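You operate a simulated robot arm through the tools that you are given. There is no shell and no other tool. Be economical: measure what you need, move in short steps, check, and stop when the job is done.

Carry out the task below with a simulated robot arm. There is one attempt and no reset: what you move stays moved.

TASK
Press the hold key two times.
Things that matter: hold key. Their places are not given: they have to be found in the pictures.

It is judged by the outcome, as a careful person would: the job done as asked, and still so three seconds after it is handed in. It fails if anything else is knocked over, pushed out of place, dropped, spilled or broken.

THE ROBOT
A 7-joint arm with a two-finger parallel gripper, fixed in place. Base frame: the origin is at the foot of the arm, x ahead of it, y to its left, z up. Lengths are in mm, angles in rad, forces in N, time in s.
Its first joint turns from -1.152 to 1.152 rad. Payload 2.4 kg.
Tool frame: the origin (TCP) lies between the finger pads and is the grasp point; the fingertips stand 30 mm ahead of it; z points along the fingers, y is the line along which they close. The gripper opens to 94 mm. The fingers are 28 mm wide and 10 mm thick; the gripper's body (50 by 96 mm) begins 55 mm behind the TCP.
Orientation is told as [roll, pitch, yaw] about the base's x, y, z axes, in that order, counted from this pose: with the fingers straight down and closing along the base's y, the tool's x points along the base's -x, its y along +y and its z along -z.

THE INTERFACE
- The arm moves only by the tool arm_command. Its argument "moves" is a list of rows, each a list of 7 numbers: the shift along the tool's x, y, z in m, then the turn, a rotation vector about the tool's x, y, z in rad, then the closure, from 0 (fully open) to 1 (shut). In form: [[dx, dy, dz, wx, wy, wz, jaw], ...]. A call has 1 to 20 rows; each row is the pose to reach, as a shift and turn from the pose commanded when the call began, along the tool's axes at that moment. A row lasts 0.2 s, in which the tool goes at most 50 mm and 0.15 rad; a call with a longer step from one row to the next is refused whole, and so is a gripper value outside its range. A pose out of reach is approached as far as the arm can. The call stops where the force on the tool passes 40 N (or 10 N more than at its start, if that is more) or the arm is blocked; 0.2 s more then pass. The fingers move at their own pace (about 153 mm/s each) and stop on an object; they squeeze with about 20 N. The grip force told is the motor's: it shows also when the fingers shut on nothing. Time passes only in rows, and 0.2 s behind the last, so rows that repeat a pose let the fingers close. It gives the time, the measured TCP pose, the force on the tool (base axes), the opening and the grip force at its end, in the units of the frame above (readings bear some noise), and new pictures: "pictures" is both (left out), scene, wrist or none.
- Cameras (640 x 400 px; columns grow to the right, rows downward): "scene" is fixed at [62.5, 498.7, 1426.8]; the picture's right is [-0.41, -0.91, 0.00], its down [-0.67, 0.30, -0.68] and it looks along [0.62, -0.28, -0.74] (base axes); focal length 330 px, centre (320, 200). "wrist" rides on the gripper at [-37, 0, -58] in the tool frame; the picture's right is [0.00, -1.00, 0.00], its down [0.97, 0.00, -0.24] and it looks along [0.24, 0.00, 0.97] (tool axes); focal length 218 px, centre (320, 200).
- measure_at(camera, pixels): for up to 12 pixels [column, row] of the newest picture of that camera ("zoom" is the newest enlarged one), the place [x, y, z] in the base frame of the surface seen there, good to about 2 mm, but the place of the scene camera against the robot may be out by one fixed shift of up to 18 mm in any direction. No time passes.
- inspect(camera, box): a new picture of the part [left, top, right, bottom] of that camera's present view, enlarged. No time passes.
- finish_job(): hands the job in; it is judged then, once.

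Work in short steps. Measure before you move; look again where a grasp or a placing could have gone wrong, and mend it. You have 60 turns and 120 pictures in all, the two below and enlarged ones among them. Open the gripper and draw the arm clear of the work before you hand the job in, unless the task says otherwise; then end with one line.

The tools are called after "Emit:" as a command line: name --pt "numbers of a row" for each row, then --argument value for the rest, lists and objects as JSON in quotes. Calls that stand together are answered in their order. arm_command: Moves the arm, as the interface text tells. Its arguments: {"type":"object","properties":{"moves":{"type":"array","items":{"type":"array","items":{"type":"number"}}},"pictures":{"type":"string","enum":["both","scene","wrist","none"]}},"required":["moves"]} The other tools are called the same way: measure_at (camera, pixels) gives the place of the surface under pixels of a picture; inspect (camera, box) takes an enlarged picture of a part of a camera's view; finish_job () hands the job in.

At the start:

```text
t: 0.0
position: [292.0, 316.7, 1076.7]
ee_rot: [-0.001, 0.001, -0.001]
ft_force: [0.0, 0.2, 0.0]
opening: 93.9
grip_force: 0.1
```

scene: 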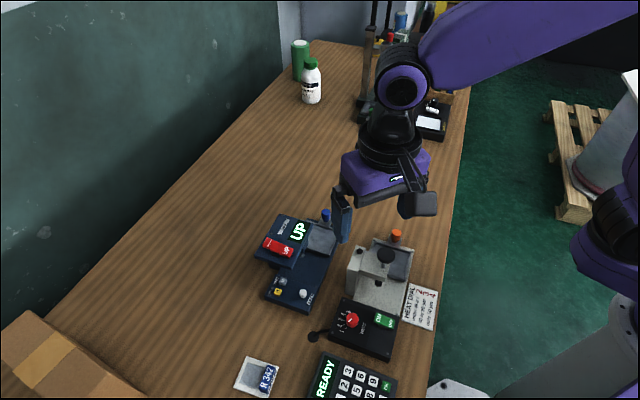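
wrist: 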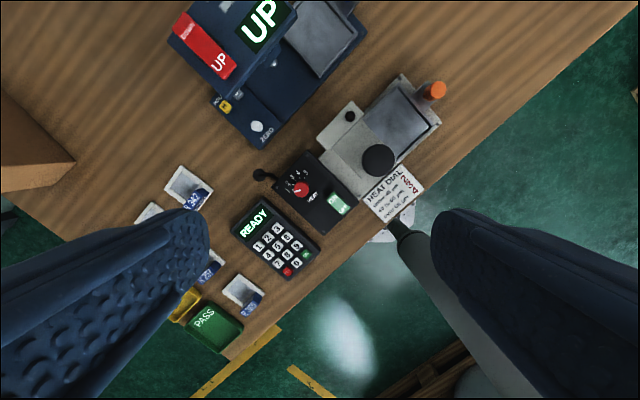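

I'll look closely at the devices to find the key labelled hold.

Emit:
inspect --camera "wrist" --box '[160, 0, 320, 160]'

Emit:
inspect --camera "scene" --box '[240, 200, 360, 320]'

Emit:
inspect --camera "wrist" --box '[220, 140, 440, 290]'

```text
2.50 times, centred on (240, 80) of wrist
```

zoom: 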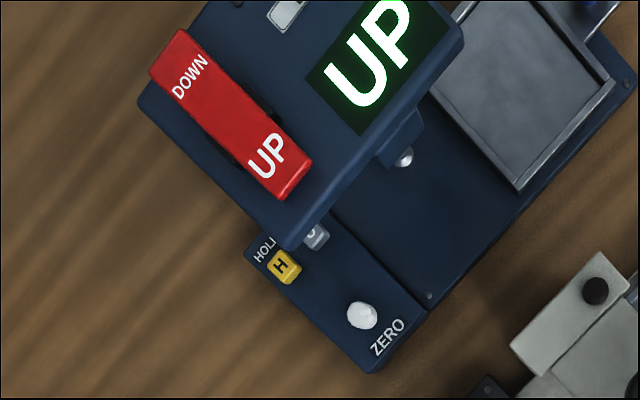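

```text
3.33 times, centred on (300, 260) of scene
```

zoom: 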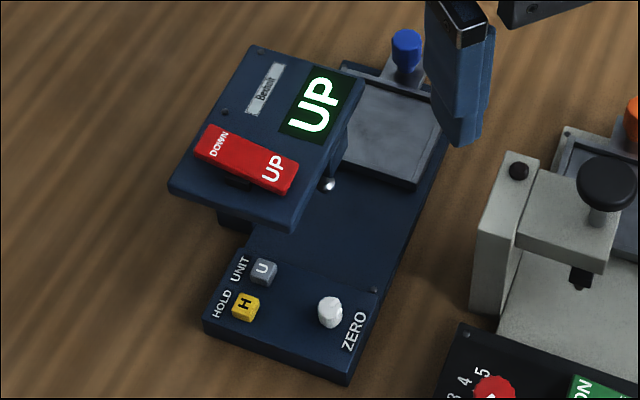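

```text
2.67 times, centred on (330, 215) of wrist
```

zoom: 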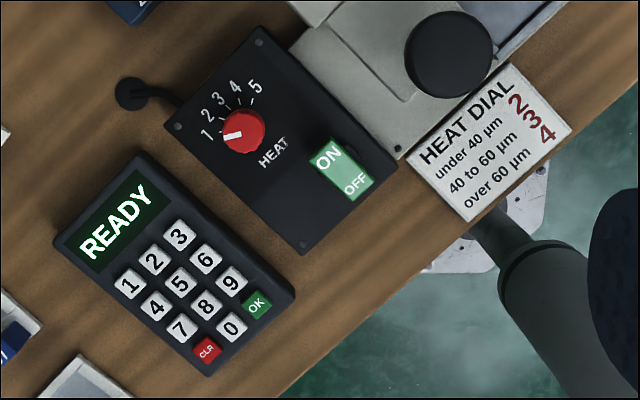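

The yellow H key (HOLD) is at about wrist (225,107) and scene (277.5,292). I'll measure it, its neighbours and the overhanging head.

Emit:
measure_at --camera "wrist" --pixels '[[225, 107], [226, 105], [257, 126], [238, 95], [230, 76], [240, 136], [212, 100], [230, 98], [176, 35], [185, 15]]'

Emit:
measure_at --camera "scene" --pixels '[[277.5, 292], [283, 281], [299, 293], [285, 267], [255, 256], [273, 298], [328, 258], [281, 248]]'

```text
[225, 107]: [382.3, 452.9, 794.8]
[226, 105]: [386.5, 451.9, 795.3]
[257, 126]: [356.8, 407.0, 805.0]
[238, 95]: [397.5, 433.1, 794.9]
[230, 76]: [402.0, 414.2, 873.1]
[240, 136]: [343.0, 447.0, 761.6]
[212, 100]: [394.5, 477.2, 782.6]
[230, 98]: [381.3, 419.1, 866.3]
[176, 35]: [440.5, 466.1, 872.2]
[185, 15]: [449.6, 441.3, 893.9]
```

```text
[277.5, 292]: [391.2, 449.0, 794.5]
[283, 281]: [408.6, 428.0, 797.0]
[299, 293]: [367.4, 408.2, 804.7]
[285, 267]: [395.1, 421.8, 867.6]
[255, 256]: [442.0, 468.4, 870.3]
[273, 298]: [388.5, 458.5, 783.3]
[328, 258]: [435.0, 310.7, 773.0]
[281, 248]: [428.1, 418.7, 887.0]
```

Hold key is at about (383,452,795) by the wrist view, 25 mm in front of the overhanging head (edge top ~870). I'll turn the tool so its x axis points away from the head, shut the fingers, and move above the key, staying high.

Emit:
arm_command --pt "-0.008 0.028 0.01 0 0 0.15 1" --pt "-0.016 0.056 0.02 0 0 0.3 1" --pt "-0.024 0.084 0.03 0 0 0.45 1" --pt "-0.032 0.112 0.04 0 0 0.6 1" --pt "-0.04 0.14 0.05 0 0 0.75 1" --pt "-0.048 0.168 0.06 0 0 0.9 1" --pt "-0.048 0.168 0.06 0 0 0.9 1"

```text
t: 1.6
position: [341.0, 483.5, 1015.5]
ee_rot: [0.0, -0.002, -0.902]
ft_force: [-0.5, -0.3, -0.2]
opening: 0.0
grip_force: 20.2
```

scene: 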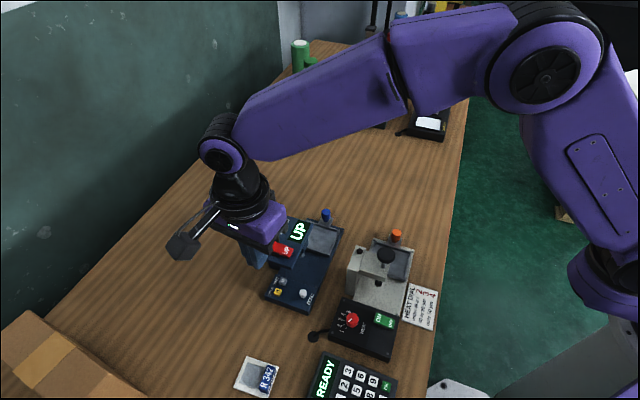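
wrist: 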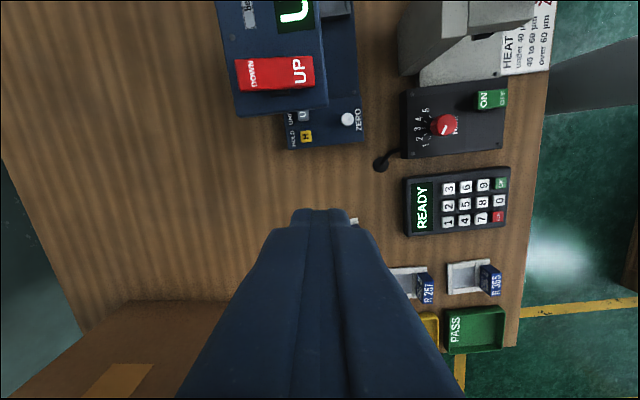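

The view now lines up with the device; the yellow H is at wrist (306,136). I'll measure it again, more closely.

Emit:
inspect --camera "wrist" --box '[240, 60, 400, 160]'

Emit:
measure_at --camera "wrist" --pixels '[[306, 136], [306, 133], [306, 139], [302, 136], [310, 136], [304, 114], [295, 139], [347, 119], [306, 146], [306, 105], [275, 75], [320, 180]]'

Emit:
measure_at --camera "scene" --pixels '[[182, 246], [277, 292]]'

```text
4.00 times, centred on (320, 110) of wrist
```

zoom: 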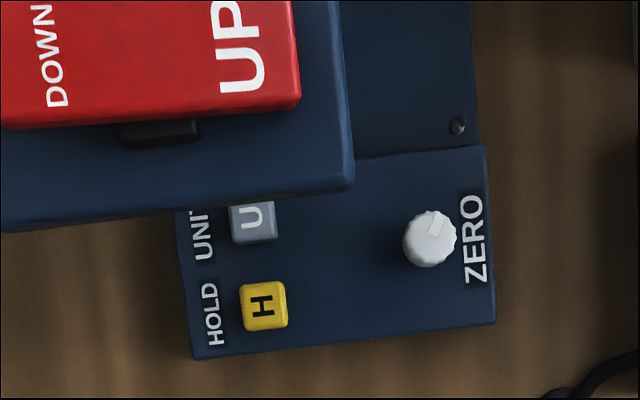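

```text
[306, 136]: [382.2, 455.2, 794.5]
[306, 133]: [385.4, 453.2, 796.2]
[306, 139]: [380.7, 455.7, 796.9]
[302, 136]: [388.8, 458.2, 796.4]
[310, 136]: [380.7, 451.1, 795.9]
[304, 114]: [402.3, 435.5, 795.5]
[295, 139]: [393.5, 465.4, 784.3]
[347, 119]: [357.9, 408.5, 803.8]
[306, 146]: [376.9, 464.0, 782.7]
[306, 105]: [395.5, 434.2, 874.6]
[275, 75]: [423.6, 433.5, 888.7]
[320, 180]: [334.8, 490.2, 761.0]
```

```text
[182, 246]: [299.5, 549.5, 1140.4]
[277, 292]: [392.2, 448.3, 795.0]
```

Key centre is (384,454,796) and the housing is about 783. I'll tilt 0.35 rad so the body leans away from the head, and move over the key with a hover clearance of about 70 mm.

Emit:
arm_command --pt "0 0.005 0 0 -0.12 0 1" --pt "0 0.015 0 0 -0.24 0 1" --pt "-0.025 0.0153 0.02 0 -0.35 0 1" --pt "-0.0506 0.0153 0.05 0 -0.35 0 1" --pt "-0.0506 0.0153 0.09 0 -0.35 0 1" --pt "-0.0506 0.0153 0.1155 0 -0.35 0 1" --pt "-0.0506 0.0153 0.1155 0 -0.35 0 1"

```text
t: 3.2
position: [382.8, 451.2, 901.1]
ee_rot: [-0.001, -0.35, -0.901]
ft_force: [1.5, 0.1, 0.6]
opening: 0.0
grip_force: 19.4
```

scene: 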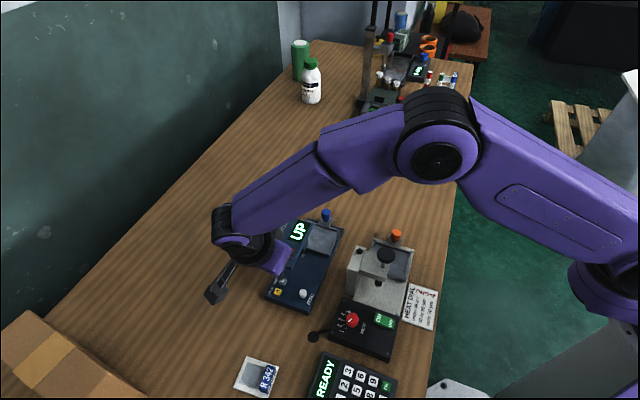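
wrist: 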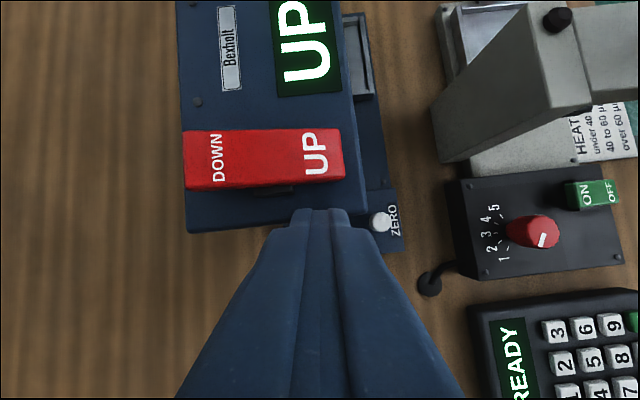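

The key is hidden behind the fingers now. I'll add more tilt (to 0.5) for more clearance to the head and go down to about 15 mm over the key.

Emit:
arm_command --pt "0.0053 0.0025 -0.002 0 -0.08 0 1" --pt "0.0053 0.0025 -0.002 0 -0.15 0 1" --pt "0.0151 0.0025 0.025 0 -0.15 0 1" --pt "0.025 0.0025 0.0515 0 -0.15 0 1" --pt "0.025 0.0025 0.0515 0 -0.15 0 1"

Emit:
inspect --camera "scene" --box '[200, 210, 340, 320]'

```text
t: 4.0
position: [380.4, 462.5, 893.6]
ee_rot: [0.004, -0.512, -0.904]
ft_force: [-7.1, -6.5, 12.9]
opening: 0.0
grip_force: 20.2
stopped in row 3: the force on the tool passed its limit (the readings are from after the stop); the commanded pose is now the measured one
```

scene: 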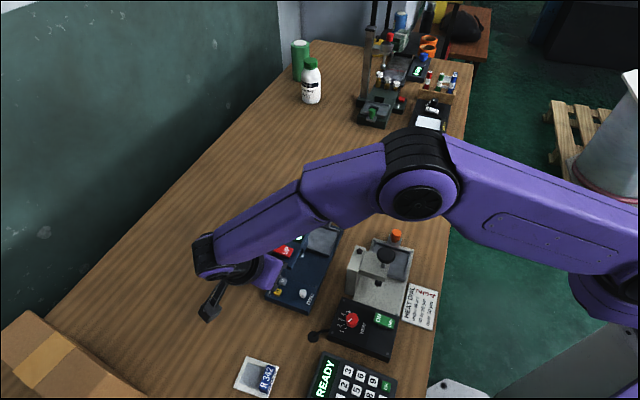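
wrist: 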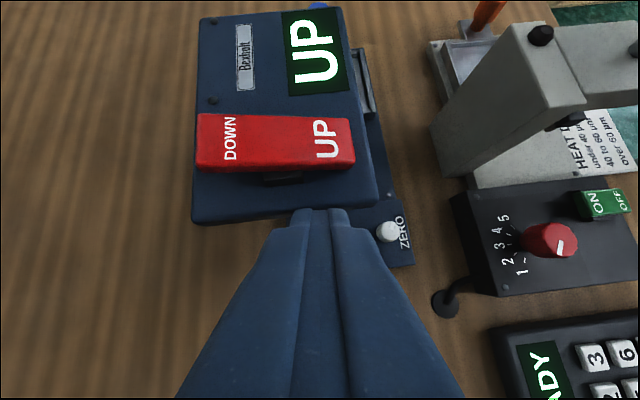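

```text
3.64 times, centred on (270, 265) of scene
```

zoom: 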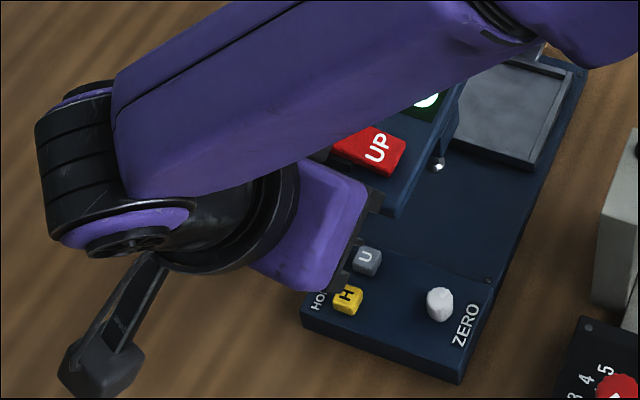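

The closed tip brushed the head's edge (tip still ~70 mm above the key). The device hasn't moved: H is still at scene (277,292). I'll back off, shift away from the head, then come in along the tool's own axis so the fingers slide in beneath the edge.

Emit:
arm_command --pt "0.0 0 -0.012 0 0 0 1" --pt "0.014 -0.0026 -0.012 0 0 0 1" --pt "0.0277 -0.0026 -0.012 0 0 0 1" --pt "0.0277 -0.0026 0.01 0 0 0 1" --pt "0.0277 -0.0026 0.028 0 0 0 1" --pt "0.0277 -0.0026 0.043 0 0 0 1" --pt "0.0277 -0.0026 0.043 0 0 0 1"

Emit:
inspect --camera "scene" --box '[200, 210, 340, 320]'

```text
t: 5.6
position: [378.0, 462.2, 841.1]
ee_rot: [0.003, -0.508, -0.903]
ft_force: [-0.8, -0.4, -0.6]
opening: 0.1
grip_force: 19.4
```

scene: 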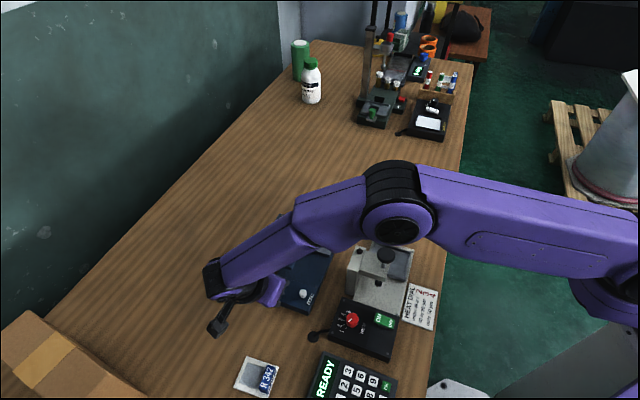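
wrist: 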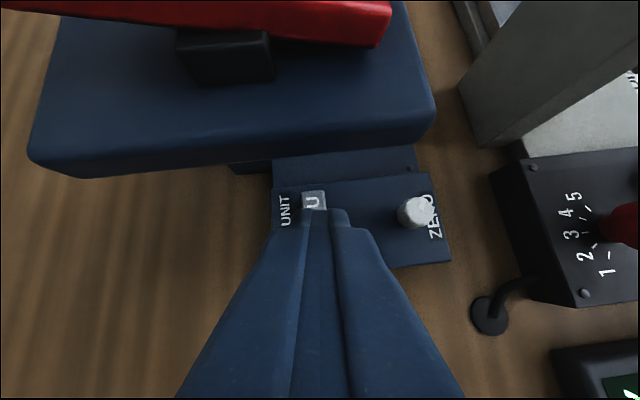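

```text
3.64 times, centred on (270, 265) of scene
```

zoom: 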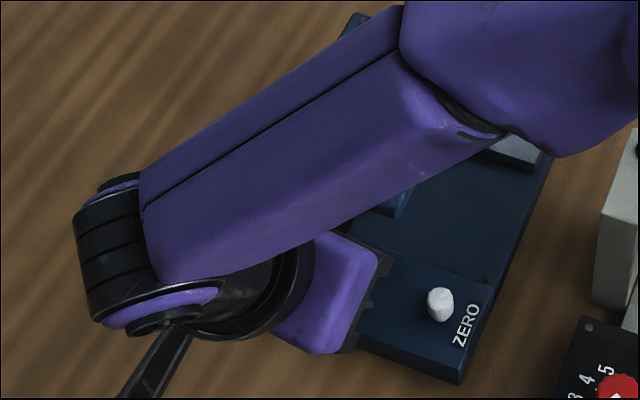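

Clear of the head, tip ~12 mm from the key. The U key at (314,200) and the tip at (328,210) let me check the sideways alignment.

Emit:
measure_at --camera "wrist" --pixels '[[314, 196], [304, 200], [323, 200], [320, 212], [338, 212], [415, 212], [272, 215]]'

Emit:
inspect --camera "wrist" --box '[260, 160, 380, 240]'

```text
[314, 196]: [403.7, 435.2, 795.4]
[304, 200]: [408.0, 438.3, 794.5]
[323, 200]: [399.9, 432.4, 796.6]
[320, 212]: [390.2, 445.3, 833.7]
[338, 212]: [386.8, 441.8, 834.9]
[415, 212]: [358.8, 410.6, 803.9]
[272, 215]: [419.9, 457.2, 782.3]
```

```text
5.00 times, centred on (320, 200) of wrist
```

zoom: 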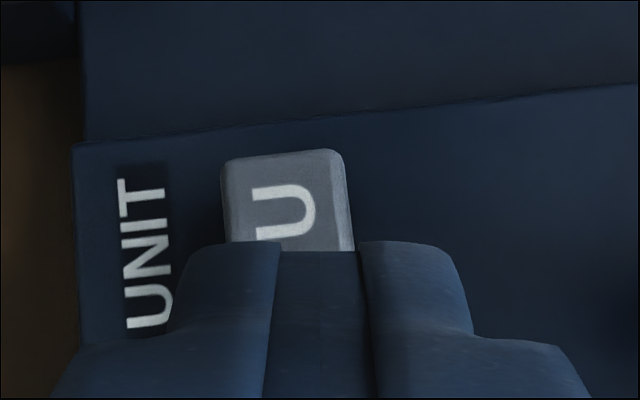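

Sideways alignment is good (TCP and key agree within ~1 mm). I'll advance along the axis to the key, then press straight down a few mm and read the force.

Emit:
arm_command --pt "0 0 0.007 0 0 0 1" --pt "0 0 0.0125 0 0 0 1" --pt "0.0007 0 0.0138 0 0 0 1" --pt "0.0015 0 0.0151 0 0 0 1" --pt "0.0015 0 0.0151 0 0 0 1" --pictures "wrist"

```text
t: 6.8
position: [383.7, 458.6, 827.8]
ee_rot: [0.005, -0.51, -0.902]
ft_force: [0.6, 0.6, -0.2]
opening: 0.0
grip_force: 19.8
```

wrist: 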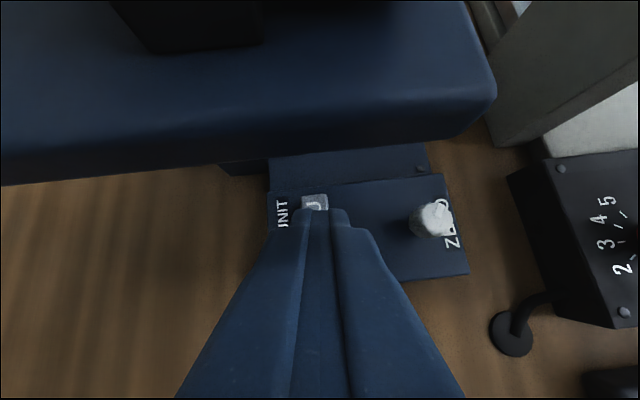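

No contact yet. I'll continue straight down in small steps.

Emit:
arm_command --pt "0.0005 0 0.0009 0 0 0 1" --pt "0.001 0 0.0018 0 0 0 1" --pt "0.001 0 0.0018 0 0 0 1" --pictures "none"

```text
t: 7.6
position: [382.7, 458.8, 825.0]
ee_rot: [0.004, -0.508, -0.902]
ft_force: [0.2, -0.1, 0.5]
opening: 0.0
grip_force: 19.7
```

Emit:
arm_command --pt "0.0005 0 0.0009 0 0 0 1" --pt "0.001 0 0.0018 0 0 0 1" --pt "0.001 0 0.0018 0 0 0 1" --pictures "wrist"

Emit:
inspect --camera "wrist" --box '[260, 160, 380, 240]'

```text
t: 8.4
position: [382.4, 456.6, 822.9]
ee_rot: [0.005, -0.508, -0.904]
ft_force: [0.1, 1.0, 1.1]
opening: 0.1
grip_force: 19.5
```

wrist: 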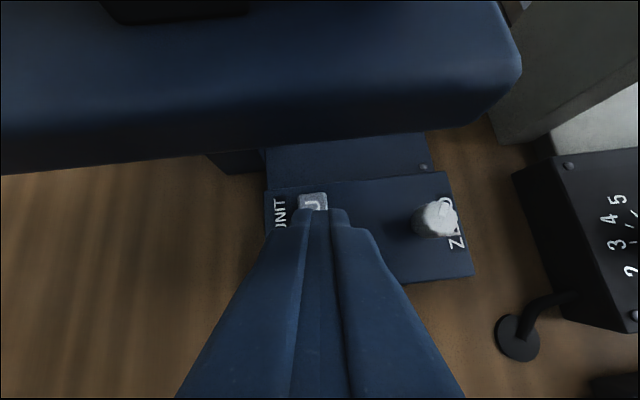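

```text
5.00 times, centred on (320, 200) of wrist
```

zoom: 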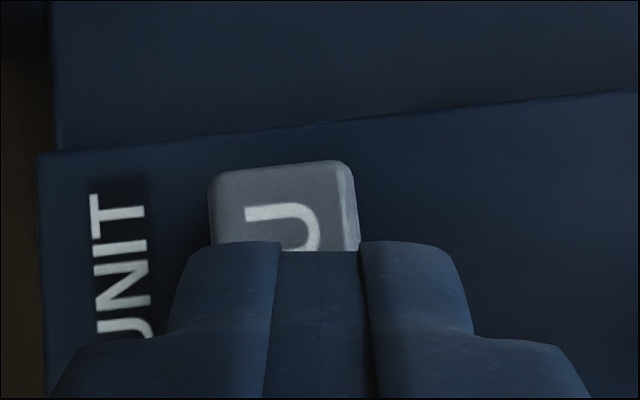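

Force is only ~1 N. I'll continue 2 mm more, keeping clear of U (about 7 mm margin).

Emit:
arm_command --pt "0.0005 0 0.0009 0 0 0 1" --pt "0.001 0 0.0018 0 0 0 1" --pt "0.001 0 0.0018 0 0 0 1" --pictures "scene"

Emit:
inspect --camera "scene" --box '[250, 260, 330, 320]'

```text
t: 9.2
position: [382.7, 457.7, 820.6]
ee_rot: [0.005, -0.51, -0.903]
ft_force: [-3.7, -0.2, 10.4]
opening: 0.4
grip_force: 19.6
```

scene: 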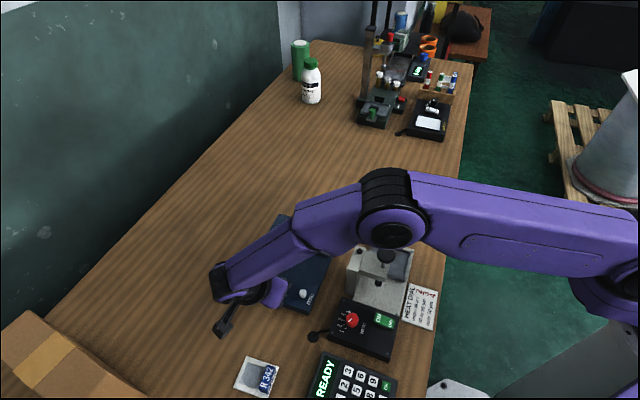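

```text
6.67 times, centred on (290, 290) of scene
```

zoom: 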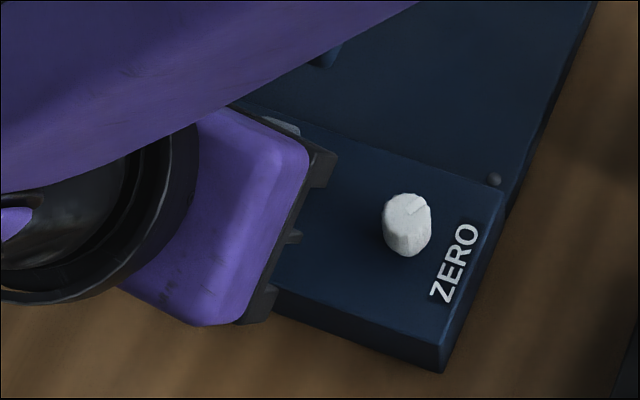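

Now 10 N: contact with the key. I'll press a little more to see whether it still travels.

Emit:
arm_command --pt "0.0005 0 0.0009 0 0 0 1" --pt "0.0005 0 0.0009 0 0 0 1" --pictures "wrist"

Emit:
inspect --camera "wrist" --box '[260, 160, 380, 240]'

```text
t: 9.8
position: [383.5, 456.6, 820.3]
ee_rot: [0.006, -0.512, -0.906]
ft_force: [-3.5, -4.7, 15.1]
opening: 0.0
grip_force: 19.9
```

wrist: 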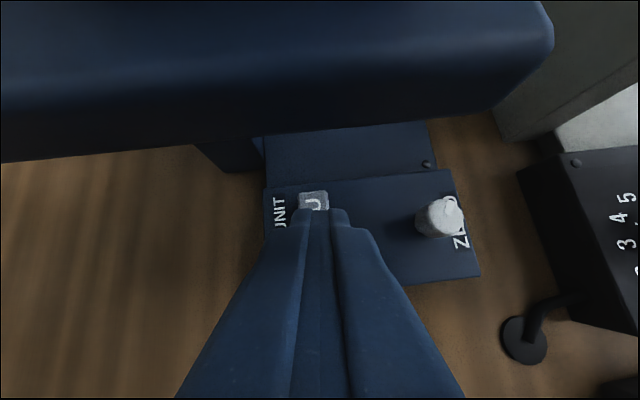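

```text
5.00 times, centred on (320, 200) of wrist
```

zoom: 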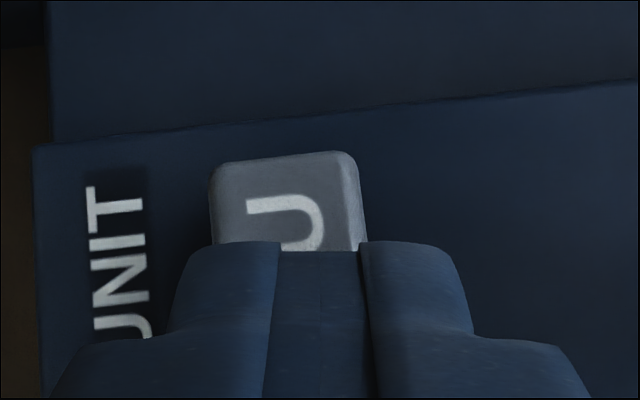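

Force climbs with little travel, so the key is bottomed. I'll release straight up, then draw back along the tool axis and look at the device.

Emit:
arm_command --pt "-0.002 0 -0.0036 0 0 0 1" --pt "-0.0045 0 -0.0081 0 0 0 1" --pt "-0.0045 0 -0.03 0 0 0 1" --pt "-0.0045 0 -0.06 0 0 0 1" --pt "-0.0045 0 -0.09 0 0 0 1" --pt "-0.0045 0 -0.12 0 0 0 1" --pt "-0.0045 0 -0.12 0 0 0 1"

Emit:
inspect --camera "scene" --box '[230, 200, 350, 320]'

Emit:
inspect --camera "wrist" --box '[180, 20, 440, 240]'

```text
t: 11.4
position: [349.1, 499.0, 925.6]
ee_rot: [0.004, -0.51, -0.901]
ft_force: [0.3, -0.6, 0.3]
opening: 0.0
grip_force: 20.0
```

scene: 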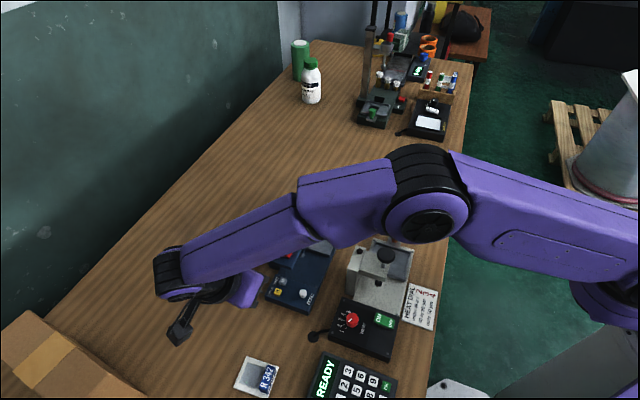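
wrist: 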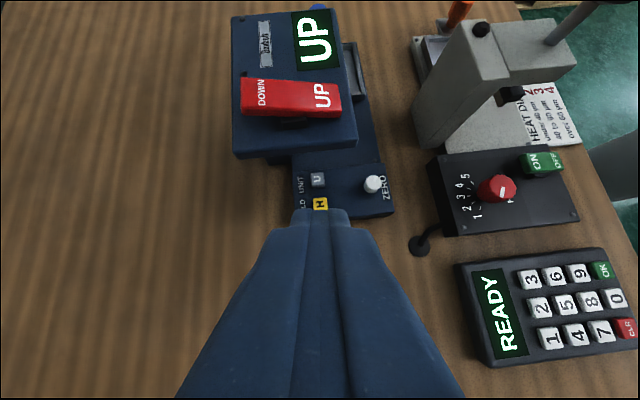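

```text
3.33 times, centred on (290, 260) of scene
```

zoom: 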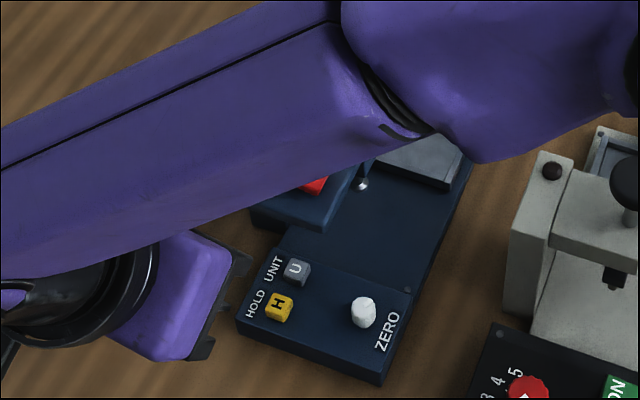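

```text
1.82 times, centred on (310, 130) of wrist
```

zoom: 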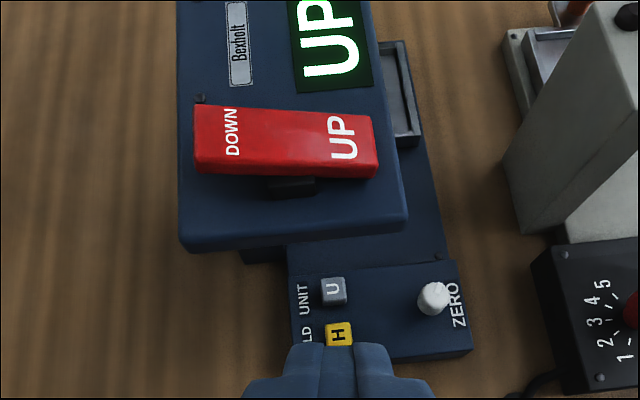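

The display still reads UP, so it gives no feedback on the press. I'll measure H, U and the housing again to check where the tip really landed.

Emit:
measure_at --camera "wrist" --pixels '[[320, 203], [315, 203], [325, 203], [318, 180], [320, 198], [310, 212], [332, 212], [321, 207], [340, 200], [373, 184]]'

Emit:
measure_at --camera "scene" --pixels '[[277.5, 292], [283, 281]]'

Emit:
inspect --camera "wrist" --box '[270, 160, 400, 240]'

```text
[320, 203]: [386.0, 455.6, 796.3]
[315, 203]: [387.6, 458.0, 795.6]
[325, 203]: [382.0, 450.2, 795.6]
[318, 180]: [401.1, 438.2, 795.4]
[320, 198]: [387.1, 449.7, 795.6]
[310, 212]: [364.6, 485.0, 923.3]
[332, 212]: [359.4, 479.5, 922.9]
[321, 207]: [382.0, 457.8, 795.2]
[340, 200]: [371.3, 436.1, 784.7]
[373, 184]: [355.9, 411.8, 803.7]
```

```text
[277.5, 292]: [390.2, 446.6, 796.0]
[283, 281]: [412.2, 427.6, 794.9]
```

```text
4.92 times, centred on (335, 200) of wrist
```

zoom: 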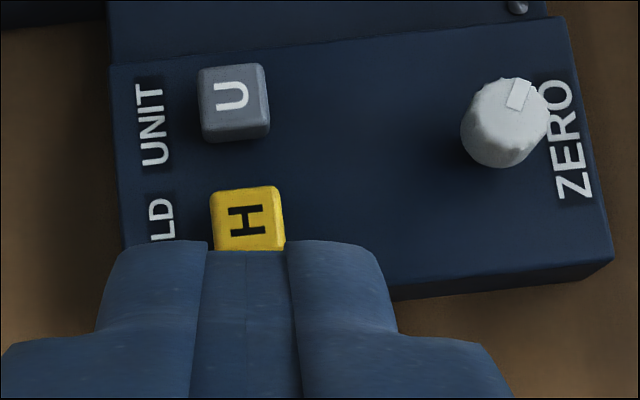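

The closed fingers hide the key. For a readable press I'll open the jaw to ~40 mm and shift sideways by 22 mm, so that only the inner edge of one finger bears on H and the camera sees the key between the fingers. The other finger hangs over free table.

Emit:
arm_command --pt "0 0.011 0 0 0 0 0.57" --pt "0 0.022 0 0 0 0 0.57" --pt "0 0.022 0.02 0 0 0 0.57" --pt "0 0.022 0.05 0 0 0 0.57" --pt "0 0.022 0.08 0 0 0 0.57" --pt "0 0.022 0.1 0 0 0 0.57" --pt "0 0.022 0.1 0 0 0 0.57" --pictures "wrist"

Emit:
inspect --camera "wrist" --box '[260, 140, 440, 260]'

```text
t: 13.0
position: [395.7, 473.0, 842.2]
ee_rot: [0.004, -0.511, -0.904]
ft_force: [0.4, -0.2, -1.0]
opening: 40.4
grip_force: 0.0
```

wrist: 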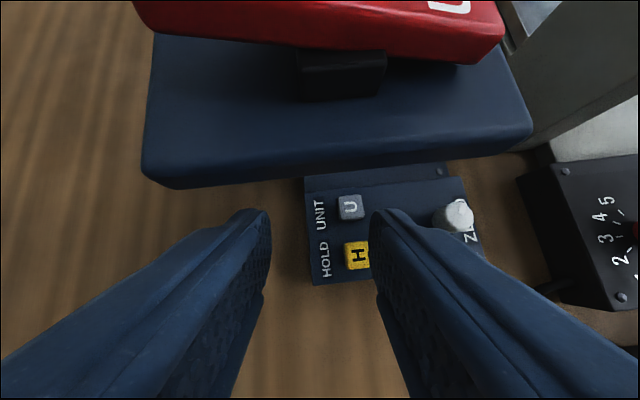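

```text
3.33 times, centred on (350, 200) of wrist
```

zoom: 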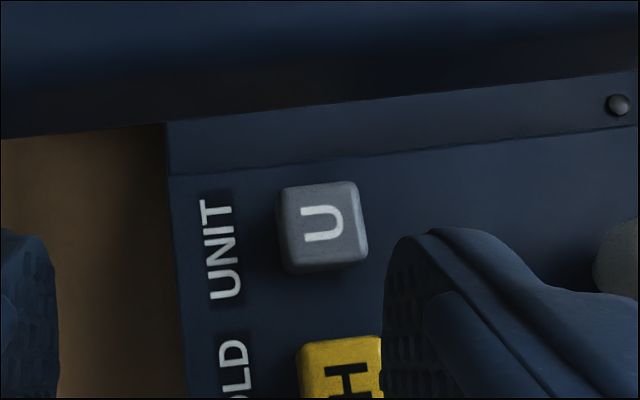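

Now H (357,255) is visible next to the right finger. I'll go closer and look.

Emit:
arm_command --pt "0 0 0.006 0 0 0 0.57" --pt "0 0 0.012 0 0 0 0.57" --pt "0 0 0.012 0 0 0 0.57" --pictures "wrist"

Emit:
inspect --camera "wrist" --box '[300, 170, 450, 320]'

```text
t: 13.8
position: [398.9, 469.7, 830.7]
ee_rot: [0.004, -0.509, -0.901]
ft_force: [-0.1, -0.4, -0.5]
opening: 40.5
grip_force: 0.1
```

wrist: 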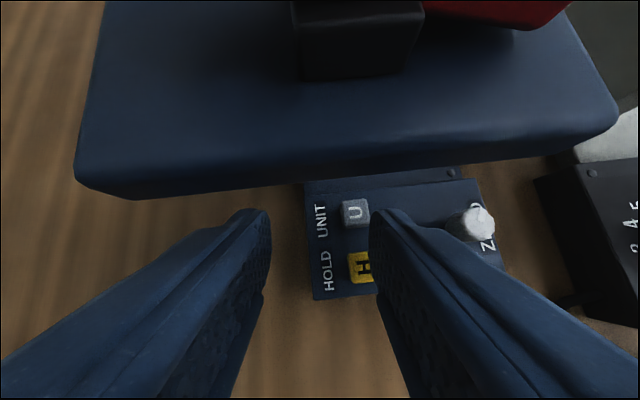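

```text
2.67 times, centred on (375, 245) of wrist
```

zoom: 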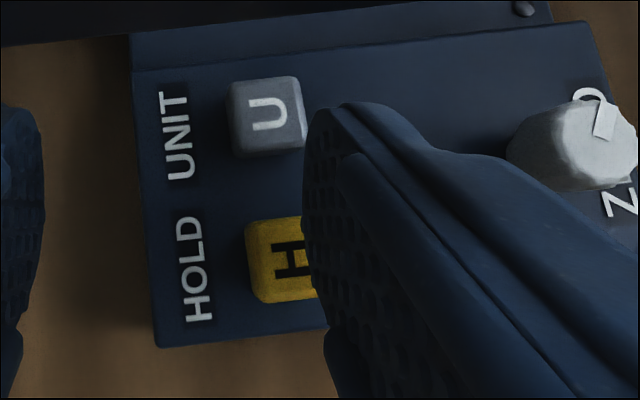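

The finger covers the right part of H. I'll shift 3 mm further over it, and take the baseline height of the key first.

Emit:
measure_at --camera "zoom" --pixels '[[265, 240], [275, 240], [285, 235], [265, 280], [275, 285], [270, 260], [260, 110], [270, 130], [285, 95], [310, 150], [330, 110]]'

Emit:
arm_command --pt "0.0008 0.003 0.0014 0 0 0 0.57" --pt "0.0015 0.003 0.0026 0 0 0 0.57" --pt "0.0015 0.003 0.0026 0 0 0 0.57" --pictures "wrist"

Emit:
inspect --camera "wrist" --box '[300, 170, 450, 320]'

```text
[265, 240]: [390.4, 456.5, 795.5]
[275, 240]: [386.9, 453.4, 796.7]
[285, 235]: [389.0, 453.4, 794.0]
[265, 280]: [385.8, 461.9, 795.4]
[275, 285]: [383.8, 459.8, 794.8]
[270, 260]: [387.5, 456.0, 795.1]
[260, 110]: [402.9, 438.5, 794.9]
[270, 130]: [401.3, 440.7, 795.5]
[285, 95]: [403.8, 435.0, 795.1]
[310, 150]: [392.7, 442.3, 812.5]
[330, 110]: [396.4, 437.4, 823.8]
```

```text
t: 14.6
position: [400.0, 472.1, 827.3]
ee_rot: [0.005, -0.509, -0.903]
ft_force: [0.0, 0.7, 0.1]
opening: 40.3
grip_force: 0.0
```

wrist: 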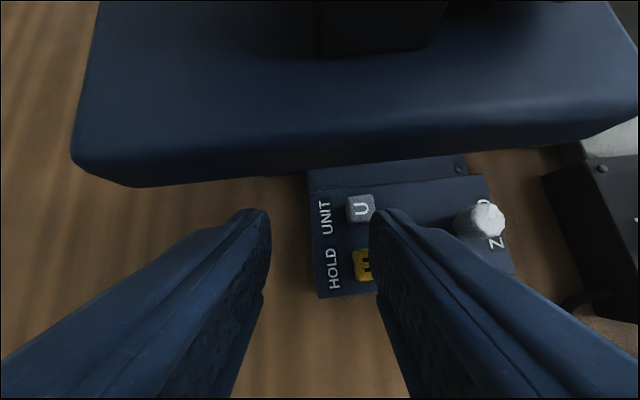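

```text
2.67 times, centred on (375, 245) of wrist
```

zoom: 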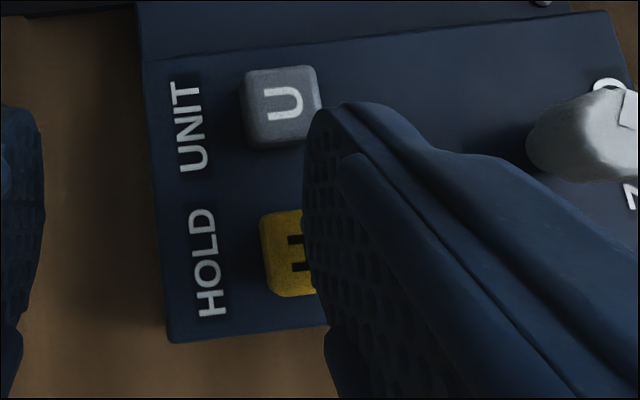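

Now the key is about half under the finger. I'll go straight down 3 mm and look.

Emit:
arm_command --pt "0.0005 0 0.0009 0 0 0 0.57" --pt "0.001 0 0.0018 0 0 0 0.57" --pt "0.0015 0 0.0026 0 0 0 0.57" --pt "0.0015 0 0.0026 0 0 0 0.57" --pictures "wrist"

Emit:
inspect --camera "wrist" --box '[300, 170, 450, 320]'

Emit:
measure_at --camera "zoom" --pixels '[[275, 240], [285, 225], [280, 280], [290, 285], [280, 255], [260, 110], [270, 120], [285, 90], [306, 250]]'

```text
t: 15.6
position: [400.0, 471.7, 822.7]
ee_rot: [0.005, -0.511, -0.902]
ft_force: [0.4, -0.1, 1.0]
opening: 40.6
grip_force: 0.0
```

wrist: 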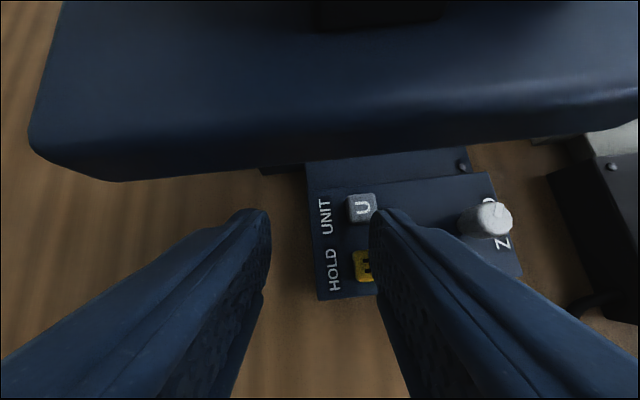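

```text
2.67 times, centred on (375, 245) of wrist
```

zoom: 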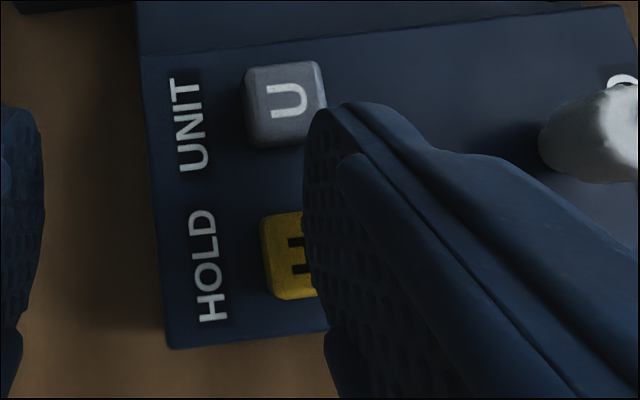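

```text
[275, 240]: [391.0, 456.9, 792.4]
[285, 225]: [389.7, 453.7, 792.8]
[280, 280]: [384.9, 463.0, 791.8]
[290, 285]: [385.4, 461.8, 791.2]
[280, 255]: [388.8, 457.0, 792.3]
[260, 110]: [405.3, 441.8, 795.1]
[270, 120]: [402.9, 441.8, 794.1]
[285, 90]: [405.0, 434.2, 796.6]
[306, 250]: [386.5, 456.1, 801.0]
```

H now reads 792 against 795 before (U is unchanged), at only ~1 N. So the first press, at 15 N, took the key to its stop, and this is the second press. I'll press it to the stop.

Emit:
arm_command --pt "0.0005 0 0.0009 0 0 0 0.57" --pt "0.001 0 0.0018 0 0 0 0.57" --pt "0.0014 0 0.0024 0 0 0 0.57" --pt "0.0014 0 0.0024 0 0 0 0.57" --pictures "wrist"

Emit:
measure_at --camera "wrist" --pixels '[[358, 260], [361, 255], [361, 270], [363, 276], [360, 265], [352, 203], [357, 207]]'

```text
t: 16.6
position: [401.3, 472.9, 820.9]
ee_rot: [0.006, -0.512, -0.903]
ft_force: [-0.9, -2.5, 7.5]
opening: 41.4
grip_force: 0.6
```

wrist: 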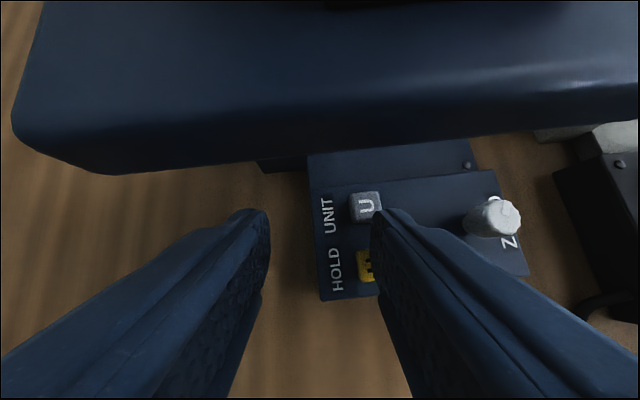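

```text
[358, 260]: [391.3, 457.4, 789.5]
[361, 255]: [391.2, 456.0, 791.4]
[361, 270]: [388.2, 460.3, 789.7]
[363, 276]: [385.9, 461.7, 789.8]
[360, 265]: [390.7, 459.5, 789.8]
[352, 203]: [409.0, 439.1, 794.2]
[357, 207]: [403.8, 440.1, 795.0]
```

The key is down ~5 mm at 7.5 N. A last 1 mm push seats it, then I release upward and draw back.

Emit:
arm_command --pt "0.0005 0 0.0009 0 0 0 0.57" --pt "0.0005 0 0.0009 0 0 0 0.57" --pictures "none"

Emit:
arm_command --pt "-0.0025 0 -0.0045 0 0 0 0.57" --pt "-0.0055 0 -0.0098 0 0 0 0.57" --pt "-0.0055 0 -0.03 0 0 0 0.57" --pt "-0.0055 0 -0.07 0 0 0 0.57" --pt "-0.0055 0 -0.11 0 0 0 0.57" --pt "-0.0055 0 -0.15 0 0 0 0.4" --pt "-0.0055 0 -0.19 0 0 0 0.2" --pt "-0.0055 0 -0.19 0 0 0 0" --pt "-0.0055 0 -0.19 0 0 0 0"

Emit:
inspect --camera "wrist" --box '[250, 80, 430, 220]'

```text
t: 17.2
position: [401.0, 472.2, 820.1]
ee_rot: [0.007, -0.51, -0.902]
ft_force: [-1.1, -2.1, 11.5]
opening: 41.4
grip_force: 0.3
```

```text
t: 19.2
position: [346.9, 543.8, 985.7]
ee_rot: [0.004, -0.51, -0.9]
ft_force: [-0.4, -1.2, -0.4]
opening: 94.0
grip_force: 0.0
```

scene: 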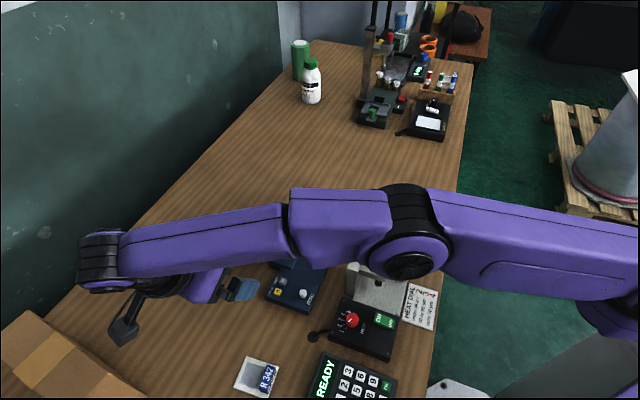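
wrist: 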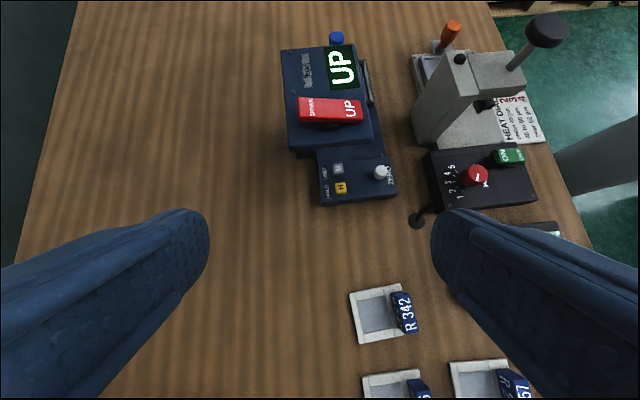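

```text
2.86 times, centred on (340, 150) of wrist
```

zoom: 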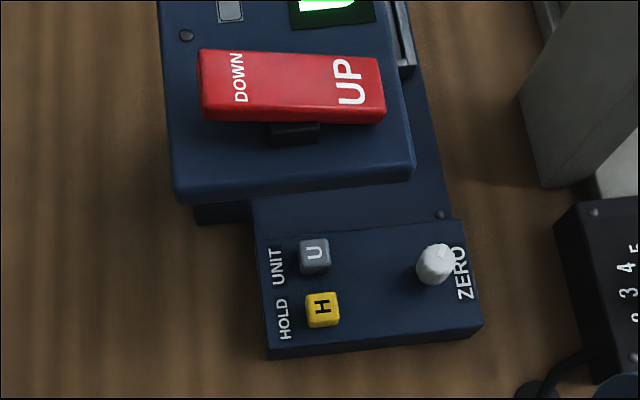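

Both presses are done, the key has come back up, the arm is clear and nothing else looks moved. I'm handing it in.

Emit:
finish_job

```text
The job is handed in.
```

I pressed the hold key (yellow H) two times, each down to its stop and released. The device shows no count, so I judged the presses by force and key height, and the first press by force alone because the fingers hid the key. On the way in, the fingertip lightly bumped the device's overhanging head, but nothing moved. The gripper is open and the arm is clear.
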